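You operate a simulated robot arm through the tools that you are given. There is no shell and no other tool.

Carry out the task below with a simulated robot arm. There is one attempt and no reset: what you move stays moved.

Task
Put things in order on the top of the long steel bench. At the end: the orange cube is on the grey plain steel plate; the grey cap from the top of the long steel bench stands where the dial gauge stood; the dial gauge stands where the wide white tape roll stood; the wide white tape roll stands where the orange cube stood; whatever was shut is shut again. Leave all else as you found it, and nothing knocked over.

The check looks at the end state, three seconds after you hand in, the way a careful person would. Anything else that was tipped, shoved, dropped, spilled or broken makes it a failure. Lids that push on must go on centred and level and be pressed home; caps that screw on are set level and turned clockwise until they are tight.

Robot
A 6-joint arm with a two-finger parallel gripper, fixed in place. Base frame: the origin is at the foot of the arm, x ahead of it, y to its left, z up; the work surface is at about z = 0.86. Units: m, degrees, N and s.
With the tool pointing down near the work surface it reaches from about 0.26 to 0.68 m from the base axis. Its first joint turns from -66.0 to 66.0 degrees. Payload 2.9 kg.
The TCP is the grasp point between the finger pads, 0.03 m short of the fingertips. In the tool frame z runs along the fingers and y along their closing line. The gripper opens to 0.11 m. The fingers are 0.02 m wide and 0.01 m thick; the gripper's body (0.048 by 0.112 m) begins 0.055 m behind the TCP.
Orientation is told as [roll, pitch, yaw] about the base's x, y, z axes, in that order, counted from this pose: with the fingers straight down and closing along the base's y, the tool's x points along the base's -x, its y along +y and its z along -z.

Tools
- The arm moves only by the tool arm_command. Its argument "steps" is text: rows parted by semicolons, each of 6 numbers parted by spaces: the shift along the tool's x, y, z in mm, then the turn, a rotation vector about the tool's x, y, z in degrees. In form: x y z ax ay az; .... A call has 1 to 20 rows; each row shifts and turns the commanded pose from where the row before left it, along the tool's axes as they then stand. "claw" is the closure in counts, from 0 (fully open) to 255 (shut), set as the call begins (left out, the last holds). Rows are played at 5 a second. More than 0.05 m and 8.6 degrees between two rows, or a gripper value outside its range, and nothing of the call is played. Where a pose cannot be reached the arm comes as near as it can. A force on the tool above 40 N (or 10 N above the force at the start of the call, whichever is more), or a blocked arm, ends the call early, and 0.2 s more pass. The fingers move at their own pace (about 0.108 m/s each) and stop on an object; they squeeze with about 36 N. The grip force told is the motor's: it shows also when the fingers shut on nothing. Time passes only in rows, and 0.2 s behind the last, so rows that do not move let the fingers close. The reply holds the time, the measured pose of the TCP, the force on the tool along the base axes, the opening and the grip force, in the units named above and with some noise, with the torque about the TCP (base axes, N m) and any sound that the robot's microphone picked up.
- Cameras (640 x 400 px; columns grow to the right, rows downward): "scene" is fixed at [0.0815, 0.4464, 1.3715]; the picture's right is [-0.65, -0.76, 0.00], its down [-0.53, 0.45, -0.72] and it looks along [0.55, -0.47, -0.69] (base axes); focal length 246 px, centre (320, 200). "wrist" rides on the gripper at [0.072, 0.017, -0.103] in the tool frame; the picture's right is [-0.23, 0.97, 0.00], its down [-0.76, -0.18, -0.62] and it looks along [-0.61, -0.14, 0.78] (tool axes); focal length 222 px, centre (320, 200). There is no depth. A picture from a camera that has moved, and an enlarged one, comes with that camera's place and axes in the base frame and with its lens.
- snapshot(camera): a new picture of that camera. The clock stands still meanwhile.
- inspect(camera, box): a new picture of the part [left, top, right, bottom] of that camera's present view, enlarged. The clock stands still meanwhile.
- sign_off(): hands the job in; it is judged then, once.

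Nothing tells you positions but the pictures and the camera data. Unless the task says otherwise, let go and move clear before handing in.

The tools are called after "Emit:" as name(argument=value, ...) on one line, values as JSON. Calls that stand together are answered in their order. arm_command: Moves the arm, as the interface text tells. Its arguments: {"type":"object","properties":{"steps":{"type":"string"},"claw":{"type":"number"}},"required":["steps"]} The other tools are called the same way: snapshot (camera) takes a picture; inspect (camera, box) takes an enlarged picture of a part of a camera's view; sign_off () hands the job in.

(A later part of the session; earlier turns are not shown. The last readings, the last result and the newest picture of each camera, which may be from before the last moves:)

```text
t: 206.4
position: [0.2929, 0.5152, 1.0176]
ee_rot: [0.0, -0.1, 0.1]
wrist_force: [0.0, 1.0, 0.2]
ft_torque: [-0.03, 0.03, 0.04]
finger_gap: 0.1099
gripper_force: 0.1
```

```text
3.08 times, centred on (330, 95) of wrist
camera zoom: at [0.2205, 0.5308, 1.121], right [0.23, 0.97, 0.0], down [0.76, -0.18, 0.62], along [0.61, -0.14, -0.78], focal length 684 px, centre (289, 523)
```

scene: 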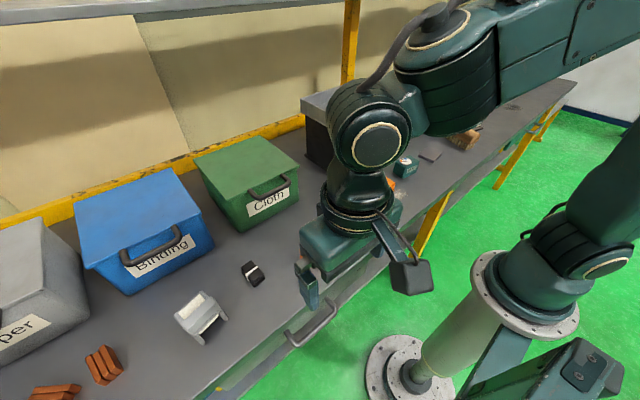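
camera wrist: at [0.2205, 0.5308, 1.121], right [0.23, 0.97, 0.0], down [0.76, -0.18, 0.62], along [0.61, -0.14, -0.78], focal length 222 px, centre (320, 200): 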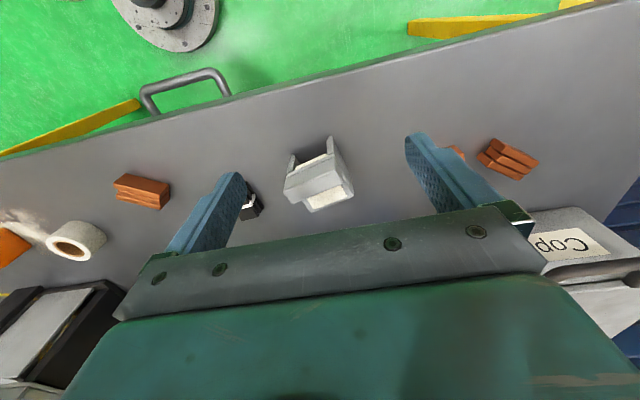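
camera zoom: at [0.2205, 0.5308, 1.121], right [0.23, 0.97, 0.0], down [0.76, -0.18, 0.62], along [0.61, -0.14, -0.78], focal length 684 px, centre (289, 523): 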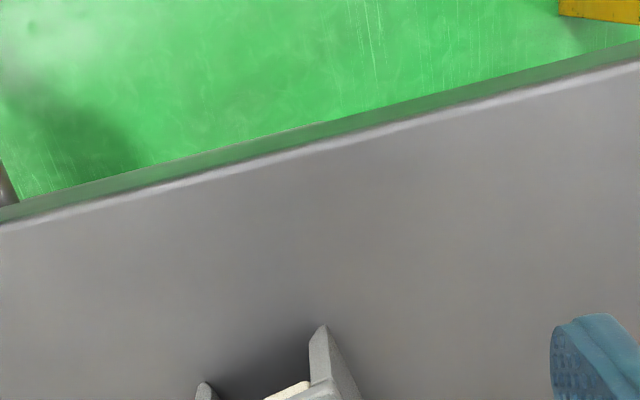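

Emit:
inspect(camera="wrist", box=[265, 125, 375, 220])

Emit:
inspect(camera="wrist", box=[90, 150, 270, 240])

```text
4.21 times, centred on (320, 172) of wrist
camera zoom: at [0.2205, 0.5308, 1.121], right [0.23, 0.97, 0.0], down [0.76, -0.18, 0.62], along [0.61, -0.14, -0.78], focal length 935 px, centre (320, 316)
```

zoom: 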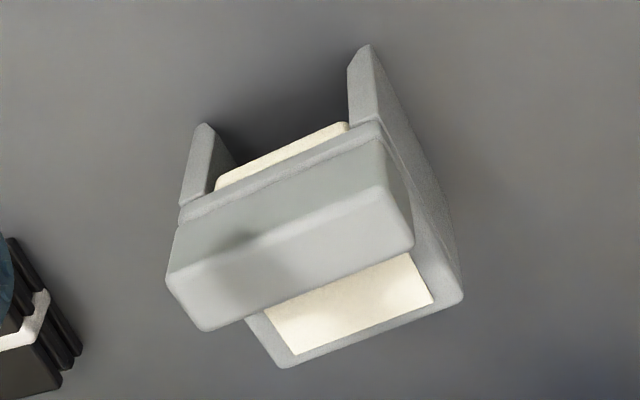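

```text
3.56 times, centred on (180, 195) of wrist
camera zoom: at [0.2205, 0.5308, 1.121], right [0.23, 0.97, 0.0], down [0.76, -0.18, 0.62], along [0.61, -0.14, -0.78], focal length 790 px, centre (818, 218)
```

zoom: 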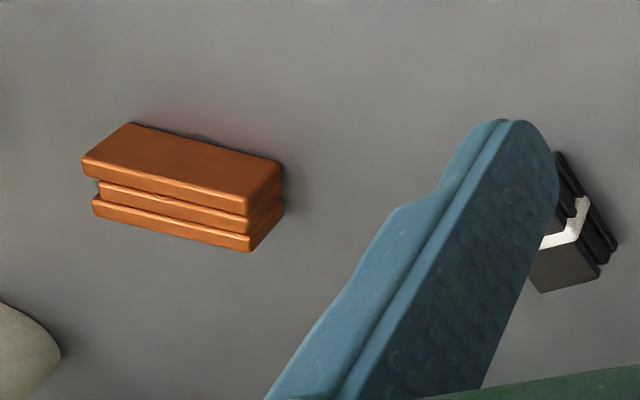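

I can't match that object to a "cap". The lower shelf seems to hold twins of things on the top, so I'll look at it more closely to learn what the grey cap's twin looks like. First the left part.

Emit:
arm_command(steps="30 -30 -10 0 0 0; 30 -40 0 0 0 0; 30 -40 0 0 0 0; 0 0 0 0 0 0")

Emit:
snapshot(camera="wrist")

Emit:
inspect(camera="wrist", box=[320, 20, 600, 160])

Emit:
inspect(camera="wrist", box=[0, 100, 240, 220])

```text
t: 207.4
position: [0.2001, 0.403, 1.0291]
ee_rot: [0.0, 0.1, 0.1]
wrist_force: [0.4, -0.6, -0.4]
ft_torque: [-0.04, 0.0, -0.02]
finger_gap: 0.1102
gripper_force: 0.1
```

```text
taken
camera wrist: at [0.1275, 0.419, 1.1311], right [0.23, 0.97, 0.0], down [0.76, -0.18, 0.62], along [0.61, -0.14, -0.78], focal length 222 px, centre (320, 200)
```

wrist: 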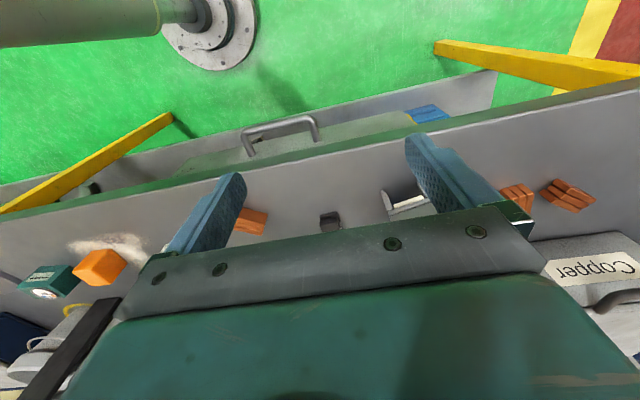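

```text
2.29 times, centred on (460, 90) of wrist
camera zoom: at [0.1275, 0.419, 1.1311], right [0.23, 0.97, 0.0], down [0.76, -0.18, 0.62], along [0.61, -0.14, -0.78], focal length 508 px, centre (0, 451)
```

zoom: 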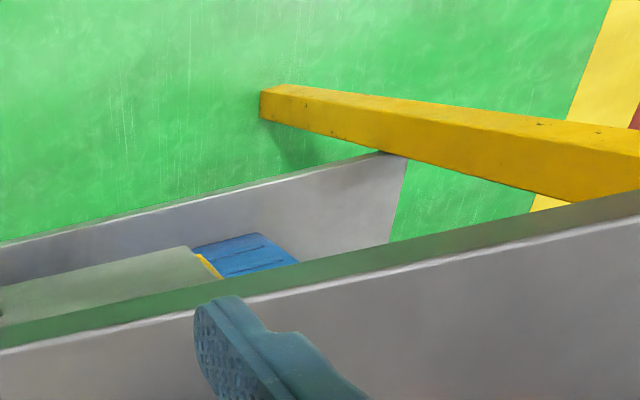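

```text
2.67 times, centred on (120, 160) of wrist
camera zoom: at [0.1275, 0.419, 1.1311], right [0.23, 0.97, 0.0], down [0.76, -0.18, 0.62], along [0.61, -0.14, -0.78], focal length 592 px, centre (853, 307)
```

zoom: 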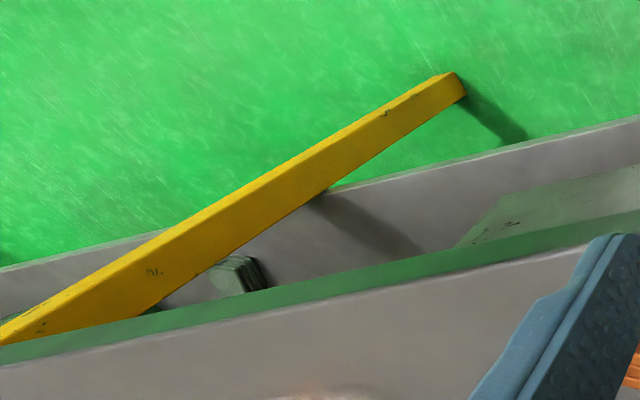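

The shelf gives no clue. I want one better look inside the machine, through the slit at the panel's left edge, with the wrist camera level and close.

Emit:
arm_command(steps="0 -30 -30 0 0 0; -30 -30 -25 0 0 0; -30 -30 -20 0 0 0; -30 -30 -20 0 0 0; -30 -35 -20 0 0 0; -30 -35 0 0 0 0; -20 -35 0 0 0 0; 0 -20 0 0 0 0; 0 0 0 0 0 8; 0 0 0 0 0 8; 0 0 0 0 0 8; 0 0 0 0 0 8; 0 0 0 0 -8 0; 0 0 0 0 -8 0; 0 0 0 0 -8 0; 0 0 0 0 -8 0; 0 0 0 0 -8 0; 0 0 0 0 0 0", claw=150)

Emit:
snapshot(camera="wrist")

```text
refused: row 5 steps farther than a row can; nothing moved
```

```text
taken
camera wrist: at [0.1275, 0.419, 1.1311], right [0.23, 0.97, 0.0], down [0.76, -0.18, 0.62], along [0.61, -0.14, -0.78], focal length 222 px, centre (320, 200)
```

wrist: 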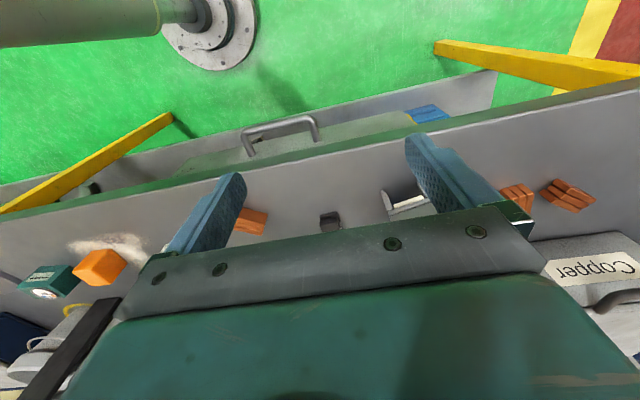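

Emit:
arm_command(steps="0 -30 -30 0 0 0; -30 -30 -25 0 0 0; -30 -30 -20 0 0 0; -30 -30 -20 0 0 0; -30 -35 -10 0 0 0; -30 -35 0 0 0 0; -20 -35 0 0 0 0; 0 -20 0 0 0 0; 0 0 0 0 0 8; 0 0 0 0 0 8; 0 0 0 0 0 8; 0 0 0 0 0 8; 0 0 0 0 -8 0; 0 0 0 0 -8 0; 0 0 0 0 -8 0; 0 0 0 0 -8 0; 0 0 0 0 -8 0; 0 0 0 0 0 0", claw=150)

Emit:
snapshot(camera="wrist")

```text
t: 211.2
position: [0.3718, 0.16, 1.1351]
ee_rot: [0.0, -40.2, -31.9]
wrist_force: [-0.1, -0.1, 1.0]
ft_torque: [0.0, -0.01, 0.01]
finger_gap: 0.0453
gripper_force: 0.1
```

```text
taken
camera wrist: at [0.2759, 0.237, 1.1658], right [0.66, 0.74, 0.15], down [0.06, -0.25, 0.97], along [0.75, -0.63, -0.21], focal length 222 px, centre (320, 200)
```

wrist: 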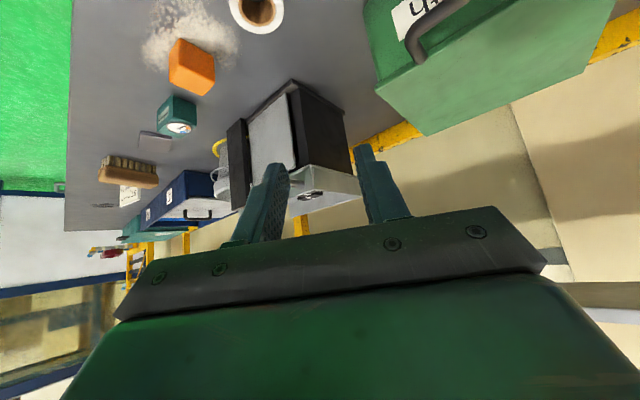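

Emit:
arm_command(steps="8 -8 36 0 0 0; 8 -8 36 0 0 0; 8 -8 36 0 0 0; 8 -8 36 0 0 0; 8 -8 30 0 0 0; 0 0 0 0 0 0")

Emit:
snapshot(camera="wrist")

Emit:
inspect(camera="wrist", box=[230, 30, 430, 210])

```text
t: 212.6
position: [0.4187, 0.0808, 0.9762]
ee_rot: [0.1, -40.1, -31.9]
wrist_force: [0.4, 0.2, 0.2]
ft_torque: [-0.03, 0.0, 0.03]
finger_gap: 0.0452
gripper_force: 0.0
```

```text
taken
camera wrist: at [0.3247, 0.1597, 1.0062], right [0.66, 0.73, 0.15], down [0.06, -0.25, 0.97], along [0.75, -0.63, -0.21], focal length 222 px, centre (320, 200)
```

wrist: 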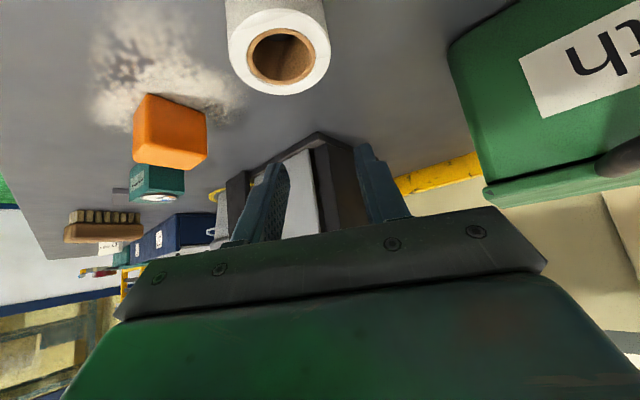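

```text
2.22 times, centred on (330, 120) of wrist
camera zoom: at [0.3247, 0.1597, 1.0062], right [0.66, 0.73, 0.15], down [0.06, -0.25, 0.97], along [0.75, -0.63, -0.21], focal length 494 px, centre (298, 378)
```

zoom: 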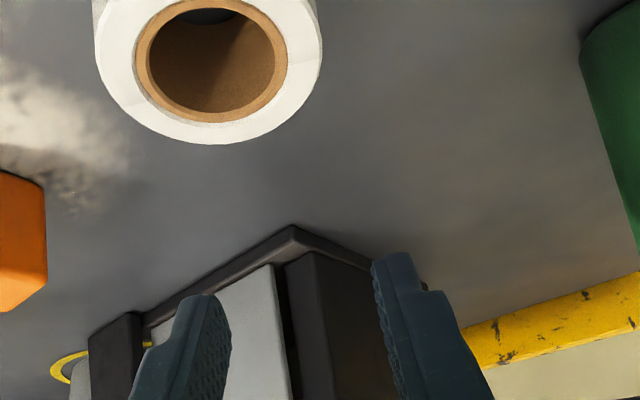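

Emit:
inspect(camera="wrist", box=[302, 145, 326, 160])

Emit:
inspect(camera="wrist", box=[302, 160, 326, 175])

Emit:
inspect(camera="wrist", box=[302, 175, 326, 190])

Emit:
inspect(camera="wrist", box=[302, 190, 330, 225])

```text
16.00 times, centred on (314, 152) of wrist
camera zoom: at [0.3247, 0.1597, 1.0062], right [0.66, 0.73, 0.15], down [0.06, -0.25, 0.97], along [0.75, -0.63, -0.21], focal length 3554 px, centre (416, 960)
```

zoom: 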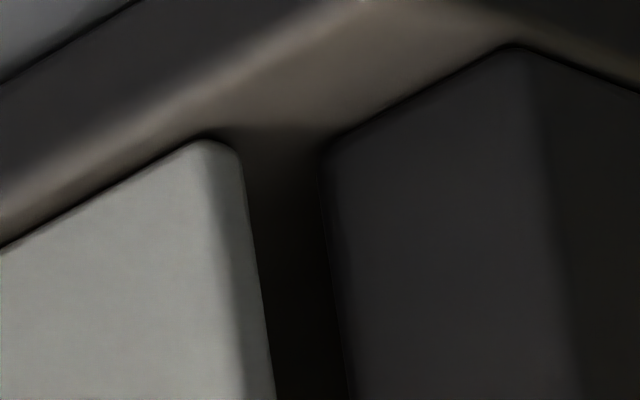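

```text
16.00 times, centred on (314, 168) of wrist
camera zoom: at [0.3247, 0.1597, 1.0062], right [0.66, 0.73, 0.15], down [0.06, -0.25, 0.97], along [0.75, -0.63, -0.21], focal length 3554 px, centre (416, 720)
```

zoom: 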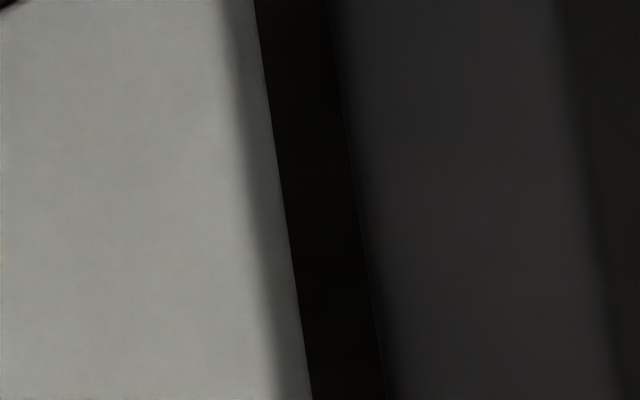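

```text
16.00 times, centred on (314, 182) of wrist
camera zoom: at [0.3247, 0.1597, 1.0062], right [0.66, 0.73, 0.15], down [0.06, -0.25, 0.97], along [0.75, -0.63, -0.21], focal length 3554 px, centre (416, 480)
```

zoom: 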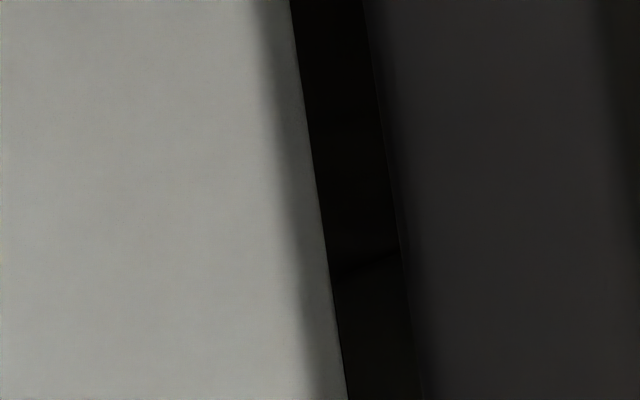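

```text
11.43 times, centred on (316, 208) of wrist
camera zoom: at [0.3247, 0.1597, 1.0062], right [0.66, 0.73, 0.15], down [0.06, -0.25, 0.97], along [0.75, -0.63, -0.21], focal length 2538 px, centre (366, 114)
```

zoom: 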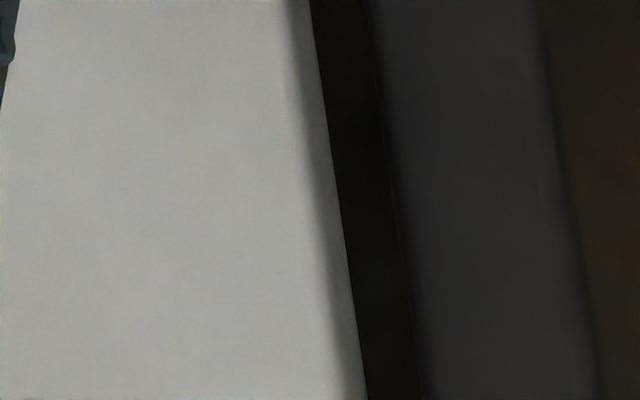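

The machine's inside is too dark to judge. The words "from the top of the long steel bench" suggest a twin of the cap exists somewhere else, so finding the twin would tell me what the cap is. I'll raise the arm and look around the room.

Emit:
arm_command(steps="-8 8 -36 0 0 0; -8 8 -36 0 0 0; -8 8 -36 0 0 0; -8 8 -36 0 0 0; -8 8 -36 0 0 0; 0 0 -20 0 8 0; 0 0 -20 0 8 0; 0 0 0 0 8 0; 0 0 0 0 8 0; 0 0 0 0 8 0; 0 0 0 0 0 8; 0 0 0 0 0 8; 0 0 0 0 0 8; 0 0 0 0 0 8; 0 0 0 0 0 8; 0 0 0 0 0 8; 0 0 0 0 0 8; 0 0 0 0 0 0")

Emit:
snapshot(camera="wrist")

```text
t: 216.4
position: [0.3472, 0.1727, 1.1724]
ee_rot: [0.1, -0.1, -88.0]
wrist_force: [0.1, -0.6, -0.2]
ft_torque: [-0.03, 0.03, -0.03]
finger_gap: 0.0452
gripper_force: 0.0
```

```text
taken
camera wrist: at [0.3608, 0.2455, 1.2736], right [0.98, -0.19, 0.0], down [-0.15, -0.77, 0.62], along [-0.12, -0.61, -0.78], focal length 222 px, centre (320, 200)
```

wrist: 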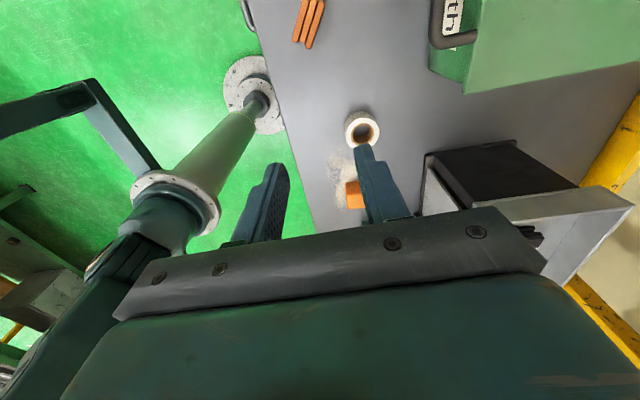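

Emit:
arm_command(steps="0 0 0 0 -8 0; 0 0 0 0 -8 0; 0 0 0 0 -8 0; 0 0 0 0 -8 0; 0 0 0 0 0 0")

Emit:
snapshot(camera="wrist")

Emit:
inspect(camera="wrist", box=[0, 150, 240, 340])

```text
t: 217.6
position: [0.3367, 0.154, 1.1278]
ee_rot: [0.3, -32.0, -87.9]
wrist_force: [-0.3, 0.3, 0.0]
ft_torque: [0.03, 0.0, 0.0]
finger_gap: 0.0456
gripper_force: 0.0
out of reach, approached as far as the arm can: row 3, 4
```

```text
taken
camera wrist: at [0.3491, 0.2701, 1.1752], right [0.98, -0.16, 0.12], down [-0.17, -0.32, 0.93], along [-0.11, -0.93, -0.34], focal length 222 px, centre (320, 200)
```

wrist: 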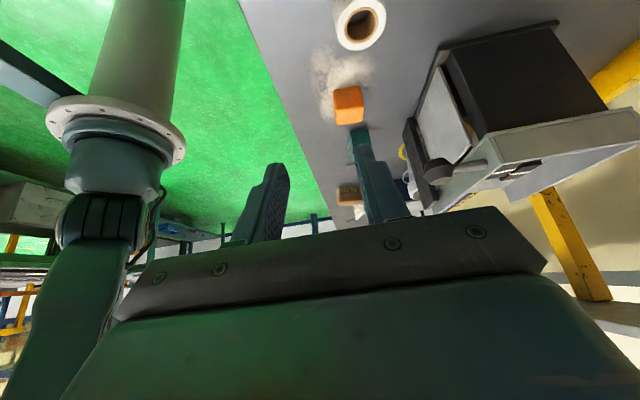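

```text
2.11 times, centred on (120, 245) of wrist
camera zoom: at [0.3491, 0.2701, 1.1752], right [0.98, -0.16, 0.12], down [-0.17, -0.32, 0.93], along [-0.11, -0.93, -0.34], focal length 468 px, centre (741, 105)
```

zoom: 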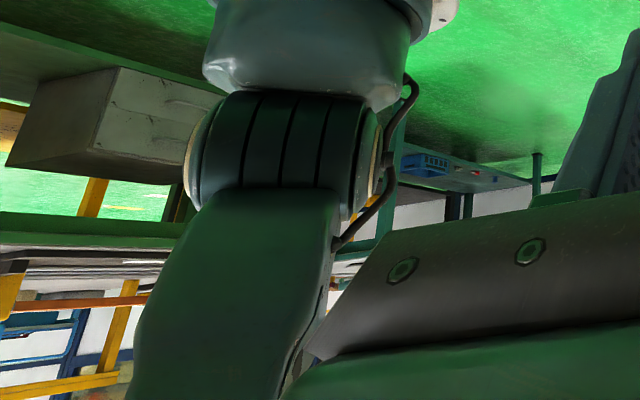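

Emit:
inspect(camera="wrist", box=[150, 205, 250, 255])

Emit:
inspect(camera="scene", box=[520, 10, 640, 80])

Emit:
inspect(camera="wrist", box=[400, 10, 640, 210])

```text
6.40 times, centred on (200, 230) of wrist
camera zoom: at [0.3491, 0.2701, 1.1752], right [0.98, -0.16, 0.12], down [-0.17, -0.32, 0.93], along [-0.11, -0.93, -0.34], focal length 1422 px, centre (1088, 8)
```

zoom: 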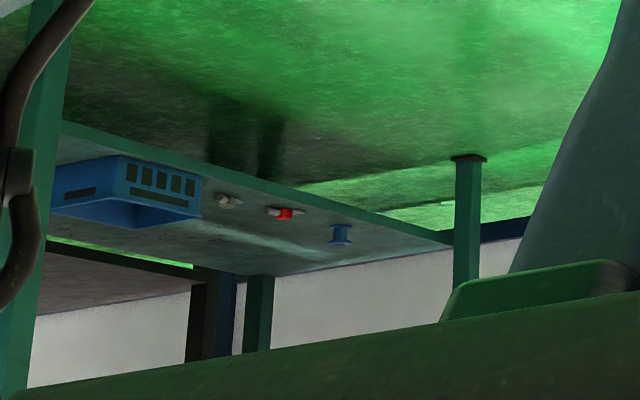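

```text
5.33 times, centred on (580, 45) of scene
camera zoom: at [0.0815, 0.4464, 1.3715], right [-0.65, -0.76, 0.0], down [-0.53, 0.45, -0.72], along [0.55, -0.47, -0.69], focal length 1311 px, centre (-1067, 1027)
```

zoom: 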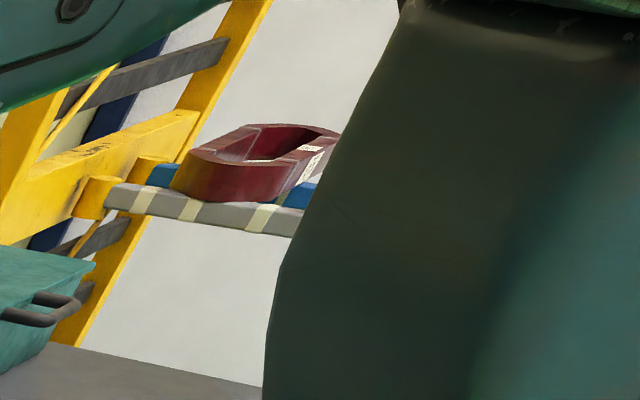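

```text
2.00 times, centred on (520, 110) of wrist
camera zoom: at [0.3491, 0.2701, 1.1752], right [0.98, -0.16, 0.12], down [-0.17, -0.32, 0.93], along [-0.11, -0.93, -0.34], focal length 444 px, centre (-80, 380)
```

zoom: 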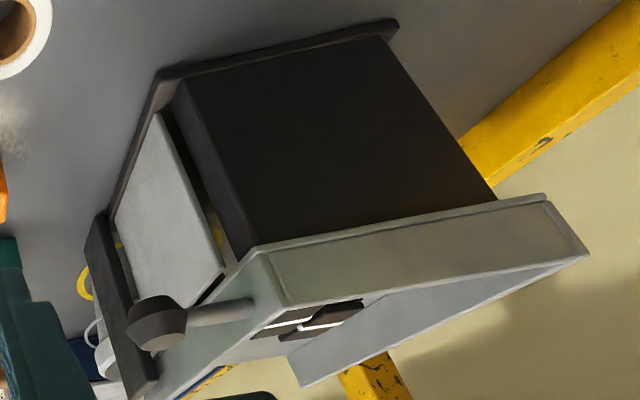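

Emit:
inspect(camera="wrist", box=[176, 222, 200, 238])

Emit:
inspect(camera="wrist", box=[194, 226, 218, 242])

Emit:
inspect(camera="wrist", box=[150, 215, 184, 237])

Emit:
inspect(camera="wrist", box=[430, 60, 560, 170])

```text
16.00 times, centred on (188, 230) of wrist
camera zoom: at [0.3491, 0.2701, 1.1752], right [0.98, -0.16, 0.12], down [-0.17, -0.32, 0.93], along [-0.11, -0.93, -0.34], focal length 3554 px, centre (2432, -280)
```

zoom: 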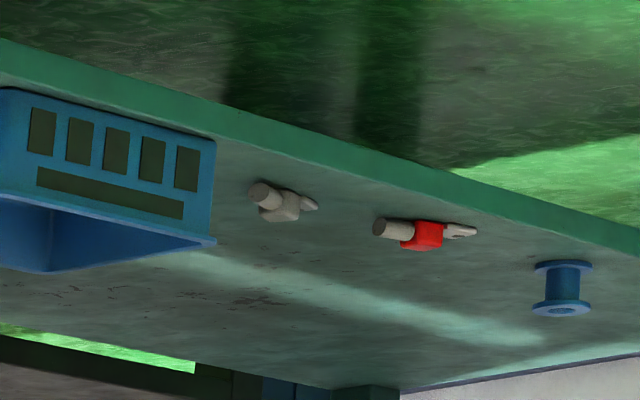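

```text
16.00 times, centred on (206, 234) of wrist
camera zoom: at [0.3491, 0.2701, 1.1752], right [0.98, -0.16, 0.12], down [-0.17, -0.32, 0.93], along [-0.11, -0.93, -0.34], focal length 3554 px, centre (2144, -344)
```

zoom: 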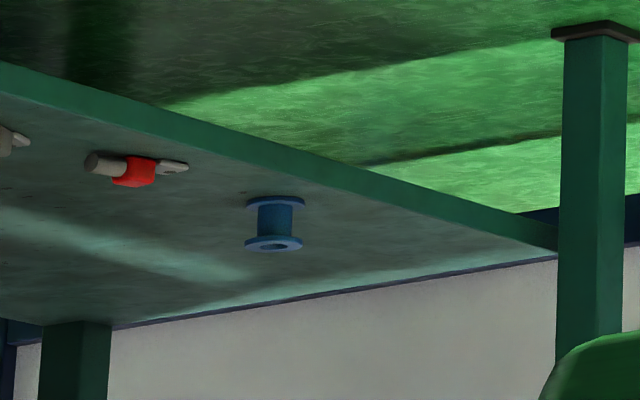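

```text
16.00 times, centred on (167, 226) of wrist
camera zoom: at [0.3491, 0.2701, 1.1752], right [0.98, -0.16, 0.12], down [-0.17, -0.32, 0.93], along [-0.11, -0.93, -0.34], focal length 3554 px, centre (2768, -216)
```

zoom: 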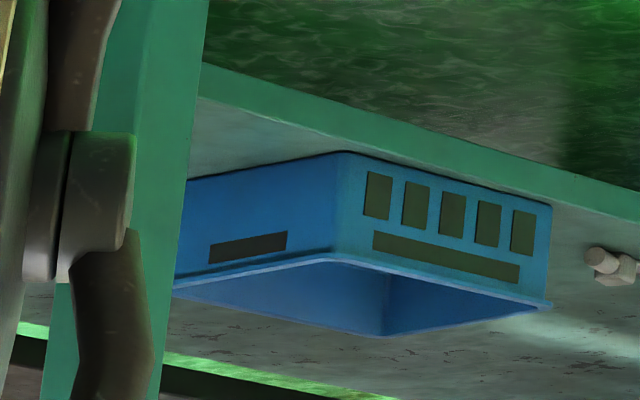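

```text
3.64 times, centred on (495, 115) of wrist
camera zoom: at [0.3491, 0.2701, 1.1752], right [0.98, -0.16, 0.12], down [-0.17, -0.32, 0.93], along [-0.11, -0.93, -0.34], focal length 808 px, centre (-316, 509)
```

zoom: 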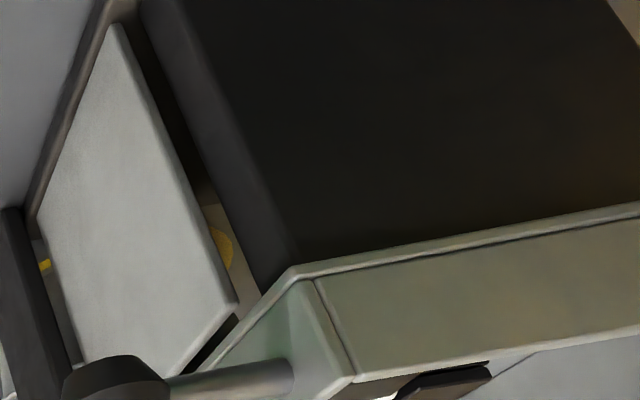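

The other table behind holds only plugs and a spool. Something grey and round lay on the lower shelf further right; I go back to look at it at high zoom.

Emit:
arm_command(steps="0 0 0 0 8 0; 0 0 0 0 8 0; 0 0 -10 0 8 0; 0 0 -20 0 8 0; 0 0 -20 0 0 -8; 0 0 0 0 0 -8; 0 0 0 0 0 -8; 0 0 0 0 0 -8; 0 0 0 0 0 -8; 0 0 0 0 0 -8; 0 0 0 0 0 -8; 0 0 0 0 0 -8; 0 0 0 0 0 -8; 0 0 0 0 0 -8; 0 0 0 0 0 -8; 0 0 0 0 0 0")

Emit:
arm_command(steps="0 -45 0 0 0 0; 0 -45 0 0 0 0; 0 -45 0 0 0 0; 0 -45 0 0 0 0; 0 -45 0 0 0 0; 0 -45 0 0 0 0; 0 -45 0 0 0 0; 0 -45 0 0 0 0; 0 -45 0 0 0 0; 0 -45 0 0 0 0; 0 -45 0 0 0 0; 20 -40 0 0 0 0; 30 0 20 0 0 0; 30 0 20 0 0 0; 30 0 20 0 0 0; 0 0 0 0 0 0")

Emit:
snapshot(camera="wrist")

```text
t: 221.0
position: [0.3358, 0.1594, 1.1776]
ee_rot: [0.0, -0.1, 0.2]
wrist_force: [0.4, -0.6, 0.2]
ft_torque: [0.0, 0.03, -0.01]
finger_gap: 0.0452
gripper_force: 0.0
```

```text
t: 224.4
position: [0.2289, -0.3766, 1.1169]
ee_rot: [0.0, -0.1, 0.1]
wrist_force: [0.2, -1.7, -0.2]
ft_torque: [0.03, -0.01, 0.0]
finger_gap: 0.0456
gripper_force: 0.0
```

```text
taken
camera wrist: at [0.155, -0.3615, 1.2183], right [0.23, 0.97, 0.0], down [0.76, -0.18, 0.62], along [0.61, -0.14, -0.78], focal length 222 px, centre (320, 200)
```

wrist: 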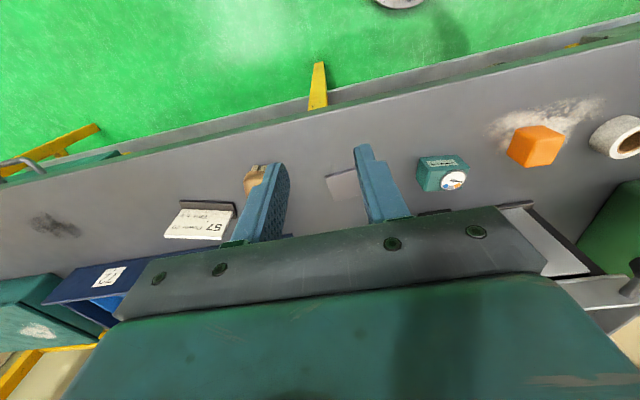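

Emit:
arm_command(steps="30 -10 25 0 0 0; 15 -15 25 0 0 0; 0 0 0 0 0 0")

Emit:
inspect(camera="wrist", box=[0, 100, 200, 220])

Emit:
inspect(camera="wrist", box=[160, 90, 360, 200])

Emit:
inspect(camera="wrist", box=[440, 40, 640, 150])

```text
t: 225.2
position: [0.1951, -0.3958, 1.0678]
ee_rot: [-0.2, 0.1, 0.1]
wrist_force: [-0.7, 0.7, 0.3]
ft_torque: [-0.01, 0.01, -0.04]
finger_gap: 0.0455
gripper_force: 0.0
out of reach, approached as far as the arm can: row 2
```

```text
3.20 times, centred on (100, 160) of wrist
camera zoom: at [0.1228, -0.3802, 1.1696], right [0.23, 0.97, 0.0], down [0.76, -0.17, 0.62], along [0.6, -0.14, -0.78], focal length 711 px, centre (1024, 328)
```

zoom: 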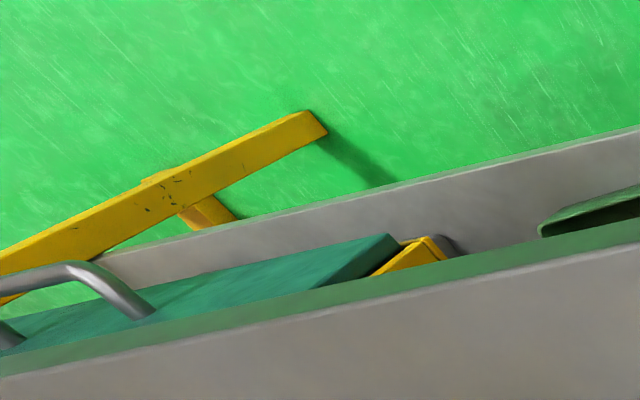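

```text
3.20 times, centred on (260, 145) of wrist
camera zoom: at [0.1228, -0.3802, 1.1696], right [0.23, 0.97, 0.0], down [0.76, -0.17, 0.62], along [0.6, -0.14, -0.78], focal length 711 px, centre (512, 376)
```

zoom: 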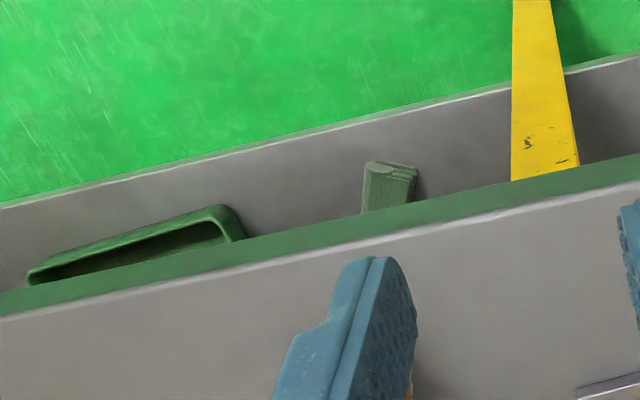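

```text
3.20 times, centred on (540, 95) of wrist
camera zoom: at [0.1228, -0.3802, 1.1696], right [0.23, 0.97, 0.0], down [0.76, -0.17, 0.62], along [0.6, -0.14, -0.78], focal length 711 px, centre (-384, 536)
```

zoom: 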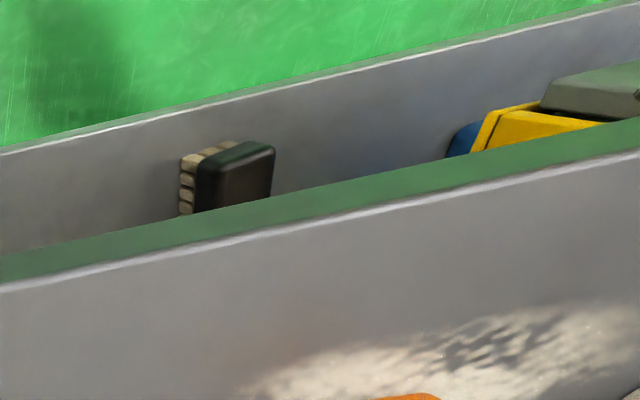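

No twin of a cap is visible. I'll take one low, sideways look at the grey object to judge its real shape before deciding.

Emit:
arm_command(steps="-30 0 -35 0 0 0; -30 20 -30 0 0 0; -10 45 0 0 0 0; 0 48 0 0 0 0; 0 48 0 0 0 0; 0 48 0 0 0 0; 0 48 0 0 0 0; 0 48 0 0 0 0; 0 48 0 0 0 0; 0 48 0 0 0 0; 0 48 0 0 0 0; 0 48 0 0 0 0; 0 48 0 0 0 0; 0 48 0 0 0 0; 0 48 0 0 0 0; 0 48 0 0 0 0; 0 48 0 0 0 0; 0 48 0 0 0 0; 0 48 0 0 0 0; 0 0 0 0 0 0")

Emit:
arm_command(steps="0 0 0 0 0 -8; 0 0 0 0 0 -8; 0 0 0 0 0 -8; 0 0 0 0 0 -8; 0 0 0 0 0 -8; 0 0 0 0 0 -8; 0 0 0 0 0 -7; 0 0 0 0 -7 0; 0 0 0 0 -7 0; 0 0 0 0 -7 0; 0 0 0 0 -7 0; 0 0 0 0 -7 0; 0 0 0 0 0 0")

Emit:
snapshot(camera="wrist")

```text
t: 229.4
position: [0.2602, 0.4376, 1.1301]
ee_rot: [0.0, -0.1, 0.2]
wrist_force: [0.7, -0.4, -0.9]
ft_torque: [-0.01, -0.04, 0.0]
finger_gap: 0.0454
gripper_force: 0.0
```

```text
t: 232.2
position: [0.263, 0.4391, 1.1314]
ee_rot: [-0.1, -35.0, 55.2]
wrist_force: [-0.8, 0.8, 0.4]
ft_torque: [-0.01, 0.0, 0.02]
finger_gap: 0.0453
gripper_force: 0.1
```

```text
taken
camera wrist: at [0.1818, 0.3504, 1.1735], right [-0.69, 0.71, 0.13], down [0.3, 0.12, 0.95], along [0.66, 0.69, -0.29], focal length 222 px, centre (320, 200)
```

wrist: 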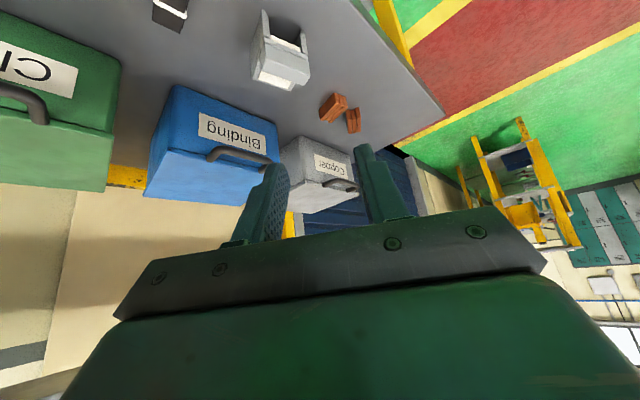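

Emit:
arm_command(steps="23 -3 37 0 0 0; 23 -3 37 0 0 0; 23 -3 37 0 0 0; 15 -3 25 0 0 0; 0 0 0 0 0 0")

Emit:
snapshot(camera="wrist")

Emit:
inspect(camera="wrist", box=[220, 0, 360, 110])

```text
t: 233.4
position: [0.2783, 0.4398, 0.9693]
ee_rot: [-0.1, -35.0, 55.1]
wrist_force: [0.2, -0.4, -0.2]
ft_torque: [0.01, -0.01, -0.03]
finger_gap: 0.0454
gripper_force: 0.2
```

```text
taken
camera wrist: at [0.1966, 0.3507, 1.0112], right [-0.69, 0.71, 0.13], down [0.3, 0.12, 0.95], along [0.66, 0.69, -0.29], focal length 222 px, centre (320, 200)
```

wrist: 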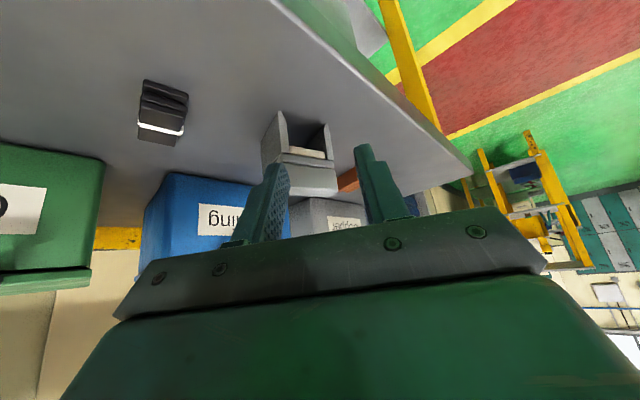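

```text
3.64 times, centred on (290, 55) of wrist
camera zoom: at [0.1966, 0.3507, 1.0112], right [-0.69, 0.71, 0.13], down [0.3, 0.12, 0.95], along [0.66, 0.69, -0.29], focal length 808 px, centre (429, 727)
```

zoom: 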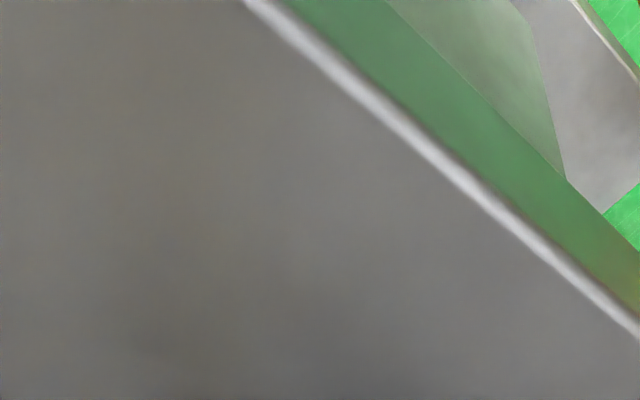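

Emit:
inspect(camera="wrist", box=[250, 100, 350, 200])

Emit:
inspect(camera="wrist", box=[110, 60, 210, 160])

```text
4.00 times, centred on (300, 150) of wrist
camera zoom: at [0.1966, 0.3507, 1.0112], right [-0.69, 0.71, 0.13], down [0.3, 0.12, 0.95], along [0.66, 0.69, -0.29], focal length 888 px, centre (400, 400)
```

zoom: 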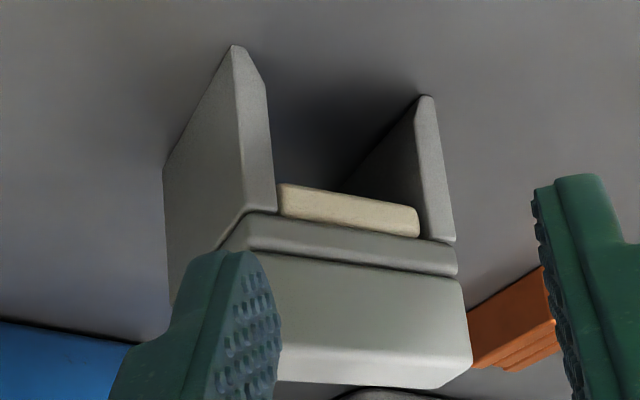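

```text
4.00 times, centred on (160, 110) of wrist
camera zoom: at [0.1966, 0.3507, 1.0112], right [-0.69, 0.71, 0.13], down [0.3, 0.12, 0.95], along [0.66, 0.69, -0.29], focal length 888 px, centre (960, 560)
```

zoom: 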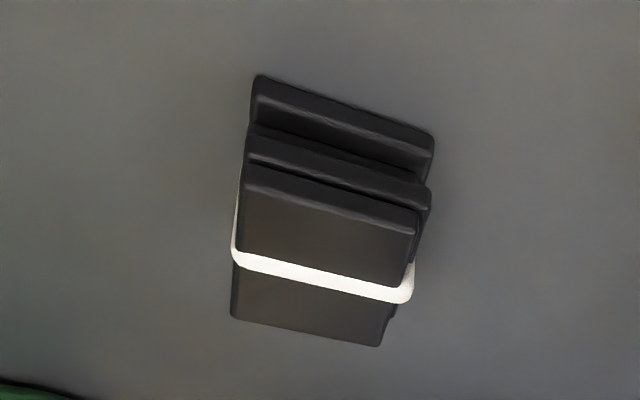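

The grey object is an odd open housing, still not obviously a cap. In case the cap is very small, I scan the open bench surface tile by tile with the scene camera at 8x.

Emit:
inspect(camera="scene", box=[300, 180, 380, 230])

Emit:
inspect(camera="scene", box=[340, 160, 420, 210])

Emit:
inspect(camera="scene", box=[400, 130, 480, 180])

Emit:
inspect(camera="scene", box=[400, 95, 480, 145])

Emit:
inspect(camera="scene", box=[470, 80, 550, 130])

Emit:
inspect(camera="scene", box=[290, 140, 350, 190])

```text
8.00 times, centred on (340, 205) of scene
camera zoom: at [0.0815, 0.4464, 1.3715], right [-0.65, -0.76, 0.0], down [-0.53, 0.45, -0.72], along [0.55, -0.47, -0.69], focal length 1967 px, centre (160, 160)
```

zoom: 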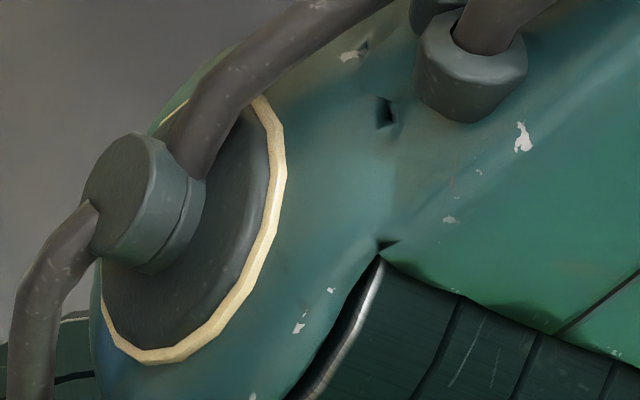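

```text
8.00 times, centred on (380, 185) of scene
camera zoom: at [0.0815, 0.4464, 1.3715], right [-0.65, -0.76, 0.0], down [-0.53, 0.45, -0.72], along [0.55, -0.47, -0.69], focal length 1967 px, centre (-160, 320)
```

zoom: 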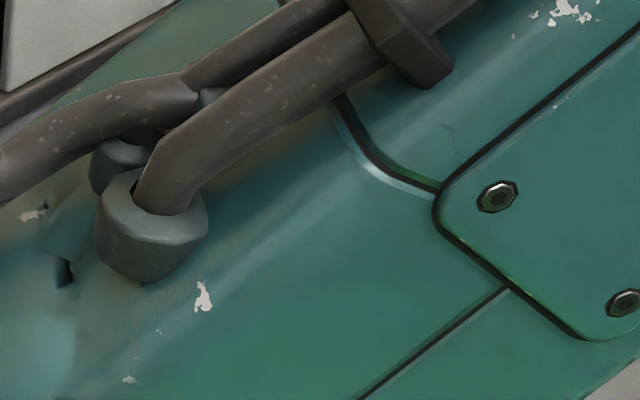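

```text
8.00 times, centred on (440, 155) of scene
camera zoom: at [0.0815, 0.4464, 1.3715], right [-0.65, -0.76, 0.0], down [-0.53, 0.45, -0.72], along [0.55, -0.47, -0.69], focal length 1967 px, centre (-640, 560)
```

zoom: 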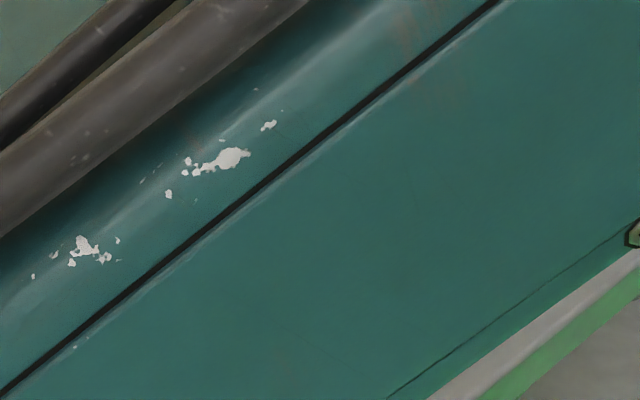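

```text
8.00 times, centred on (440, 120) of scene
camera zoom: at [0.0815, 0.4464, 1.3715], right [-0.65, -0.76, 0.0], down [-0.53, 0.45, -0.72], along [0.55, -0.47, -0.69], focal length 1967 px, centre (-640, 840)
```

zoom: 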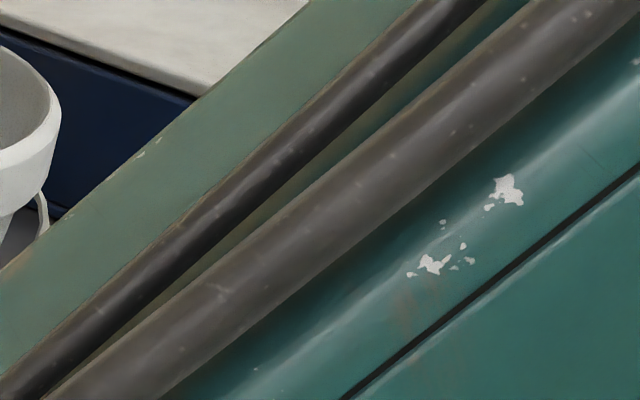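

```text
8.00 times, centred on (510, 105) of scene
camera zoom: at [0.0815, 0.4464, 1.3715], right [-0.65, -0.76, 0.0], down [-0.53, 0.45, -0.72], along [0.55, -0.47, -0.69], focal length 1967 px, centre (-1200, 960)
```

zoom: 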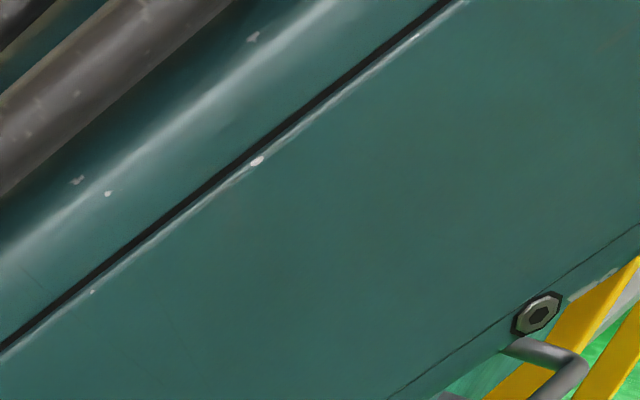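

```text
8.00 times, centred on (320, 165) of scene
camera zoom: at [0.0815, 0.4464, 1.3715], right [-0.65, -0.76, 0.0], down [-0.53, 0.45, -0.72], along [0.55, -0.47, -0.69], focal length 1967 px, centre (320, 480)
```

zoom: 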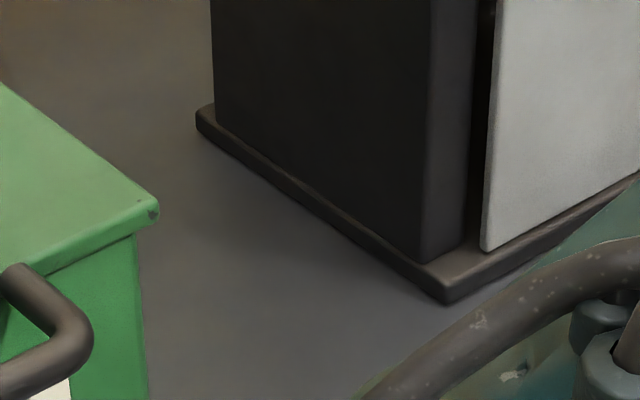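

The arm is in the way. I'll park it to the right and scan the left and centre, then the other way round.

Emit:
arm_command(steps="-23 3 -37 0 0 0; -23 3 -37 0 0 0; -23 3 -37 0 0 0; -15 3 -25 0 0 0; 0 0 0 0 7 0; 0 0 0 0 7 0; 0 0 0 0 7 0; 0 0 0 0 7 0; 0 0 0 0 7 0; 0 0 0 0 0 8; 0 0 0 0 0 8; 0 0 0 0 0 8; 0 0 0 0 0 8; 0 0 0 0 0 8; 0 0 0 0 0 8; 0 0 0 0 0 7; 0 0 0 0 0 0")

Emit:
arm_command(steps="-10 -45 0 0 0 0; -10 -45 0 0 0 0; -10 -45 0 0 0 0; -10 -45 0 0 0 0; 0 -45 0 0 0 0; 0 -45 0 0 0 0; 0 -45 0 0 0 0; 0 -45 0 0 0 0; 0 -45 0 0 0 0; 0 -45 0 0 0 0; 0 -45 0 0 0 0; 0 -45 0 0 0 0; 0 -45 0 0 0 0; 0 -45 0 0 0 0; 0 -45 0 0 0 0; 0 -45 0 0 0 0; 0 -45 0 0 0 0; 0 -45 0 0 0 0; 0 -45 0 0 0 0; 0 0 0 0 0 0")

Emit:
snapshot(camera="scene")

Emit:
inspect(camera="scene", box=[220, 220, 320, 290])

Emit:
inspect(camera="scene", box=[130, 270, 240, 360])

Emit:
inspect(camera="scene", box=[10, 310, 150, 400])

Emit:
inspect(camera="scene", box=[290, 180, 410, 260])

Emit:
inspect(camera="scene", box=[380, 120, 480, 190])

```text
t: 237.0
position: [0.2642, 0.4395, 1.1315]
ee_rot: [0.0, -0.1, -0.1]
wrist_force: [0.9, 0.4, 0.2]
ft_torque: [0.04, 0.01, -0.01]
finger_gap: 0.0452
gripper_force: 0.0
```

```text
t: 241.2
position: [0.3044, -0.4117, 1.1315]
ee_rot: [0.0, 0.0, 0.0]
wrist_force: [0.2, 0.5, -0.2]
ft_torque: [-0.03, 0.03, 0.01]
finger_gap: 0.0456
gripper_force: 0.1
```

```text
taken
```

scene: 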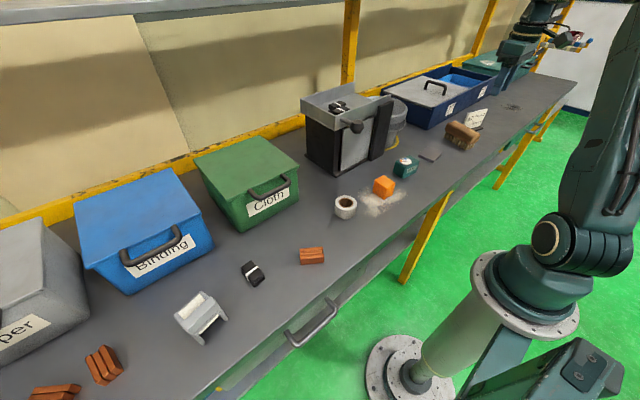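

```text
5.71 times, centred on (270, 255) of scene
camera zoom: at [0.0815, 0.4463, 1.3715], right [-0.65, -0.76, 0.0], down [-0.53, 0.45, -0.72], along [0.55, -0.47, -0.69], focal length 1405 px, centre (606, -114)
```

zoom: 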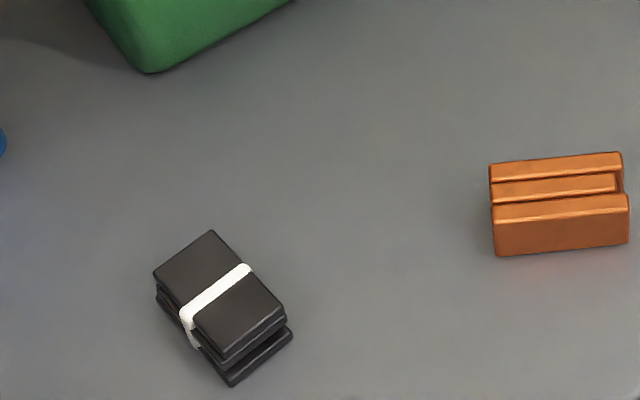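

```text
4.44 times, centred on (185, 315) of scene
camera zoom: at [0.0815, 0.4463, 1.3715], right [-0.65, -0.76, 0.0], down [-0.53, 0.45, -0.72], along [0.55, -0.47, -0.69], focal length 1093 px, centre (920, -311)
```

zoom: 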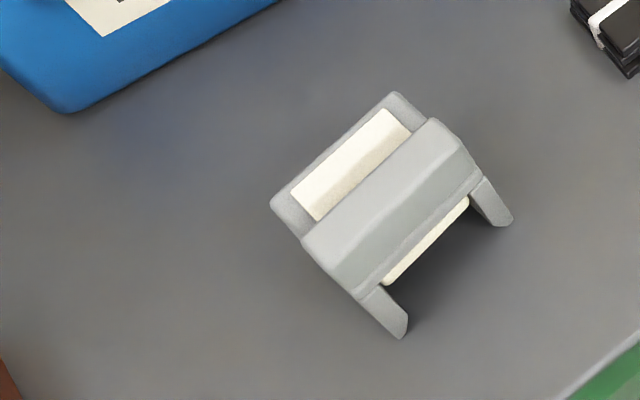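

```text
4.44 times, centred on (80, 355) of scene
camera zoom: at [0.0815, 0.4463, 1.3715], right [-0.65, -0.76, 0.0], down [-0.53, 0.45, -0.72], along [0.55, -0.47, -0.69], focal length 1093 px, centre (1387, -489)
```

zoom: 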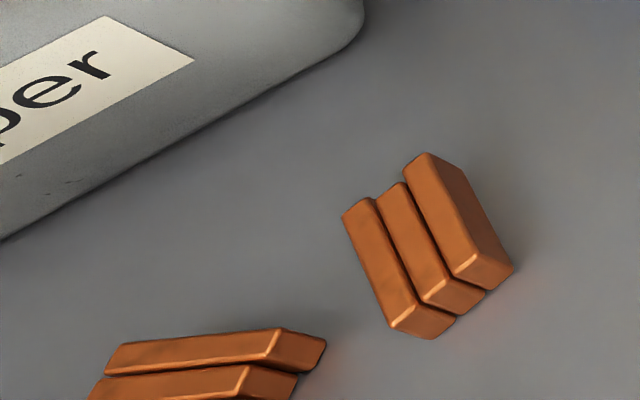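

```text
5.00 times, centred on (350, 220) of scene
camera zoom: at [0.0815, 0.4463, 1.3715], right [-0.65, -0.76, 0.0], down [-0.53, 0.45, -0.72], along [0.55, -0.47, -0.69], focal length 1229 px, centre (170, 100)
```

zoom: 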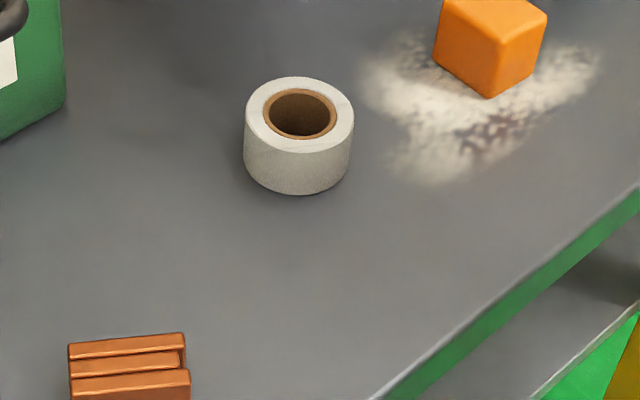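

```text
5.71 times, centred on (430, 155) of scene
camera zoom: at [0.0815, 0.4463, 1.3715], right [-0.65, -0.76, 0.0], down [-0.53, 0.45, -0.72], along [0.55, -0.47, -0.69], focal length 1405 px, centre (-309, 457)
```

zoom: 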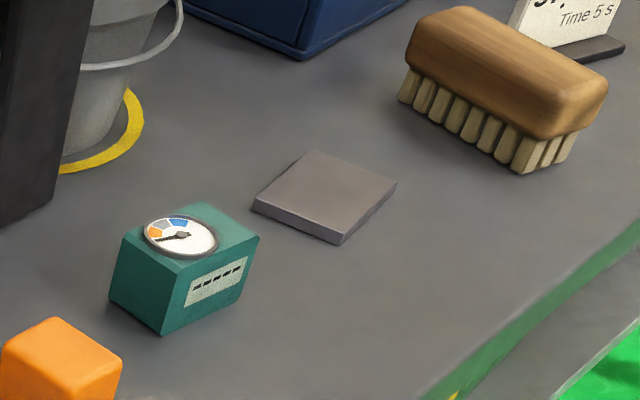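

The bench surface is clean of any small cap. Before deciding about the grey object, I look further around the room for its twin, starting to the left and behind.

Emit:
arm_command(steps="0 45 0 0 0 0; 0 45 0 0 0 0; 0 45 0 0 0 0; 0 45 0 0 0 0; 0 45 0 0 0 0; 0 45 0 0 0 0; 0 45 0 0 0 0; 0 45 0 0 0 0; 0 45 0 0 0 0; 0 45 0 0 0 0; 0 45 0 0 0 0; 0 45 0 0 0 0; 0 45 0 0 0 0; 0 45 0 0 0 0; 0 0 0 0 0 0")

Emit:
arm_command(steps="0 0 0 0 0 -8; 0 0 0 0 0 -8; 0 0 0 0 0 -8; 0 0 0 0 0 -8; 0 0 0 0 0 -8; 0 0 0 0 0 -8; 0 0 0 0 0 -8; 0 0 0 0 0 -8; 0 0 0 0 0 -8; 0 0 0 0 0 -8; 0 0 0 0 0 -8; 0 0 0 0 -8 0; 0 0 0 0 -8 0; 0 0 0 0 -8 0; 0 0 0 0 -8 0; 0 0 0 0 -8 0; 0 0 0 0 0 0")

Emit:
snapshot(camera="wrist")

```text
t: 244.4
position: [0.3016, 0.2139, 1.1326]
ee_rot: [0.0, -0.2, 0.0]
wrist_force: [0.2, -0.8, 0.5]
ft_torque: [0.01, 0.0, 0.03]
finger_gap: 0.0452
gripper_force: 0.1
```

```text
t: 248.0
position: [0.3041, 0.2136, 1.1328]
ee_rot: [-0.1, -40.1, 88.1]
wrist_force: [0.3, -0.2, 0.4]
ft_torque: [0.03, -0.03, -0.03]
finger_gap: 0.0454
gripper_force: 0.1
```

```text
taken
camera wrist: at [0.2832, 0.0912, 1.163], right [-0.97, 0.21, 0.15], down [0.18, 0.18, 0.97], along [0.17, 0.96, -0.21], focal length 222 px, centre (320, 200)
```

wrist: 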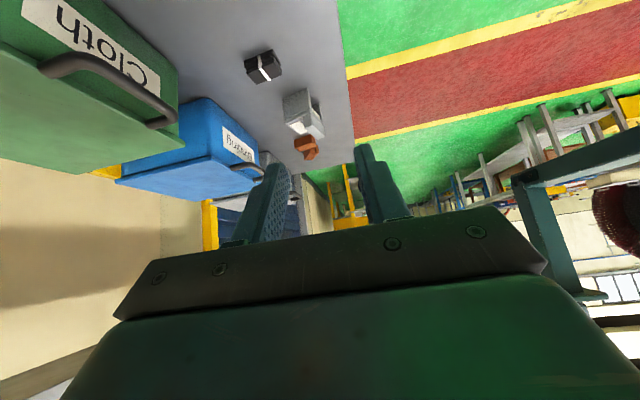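

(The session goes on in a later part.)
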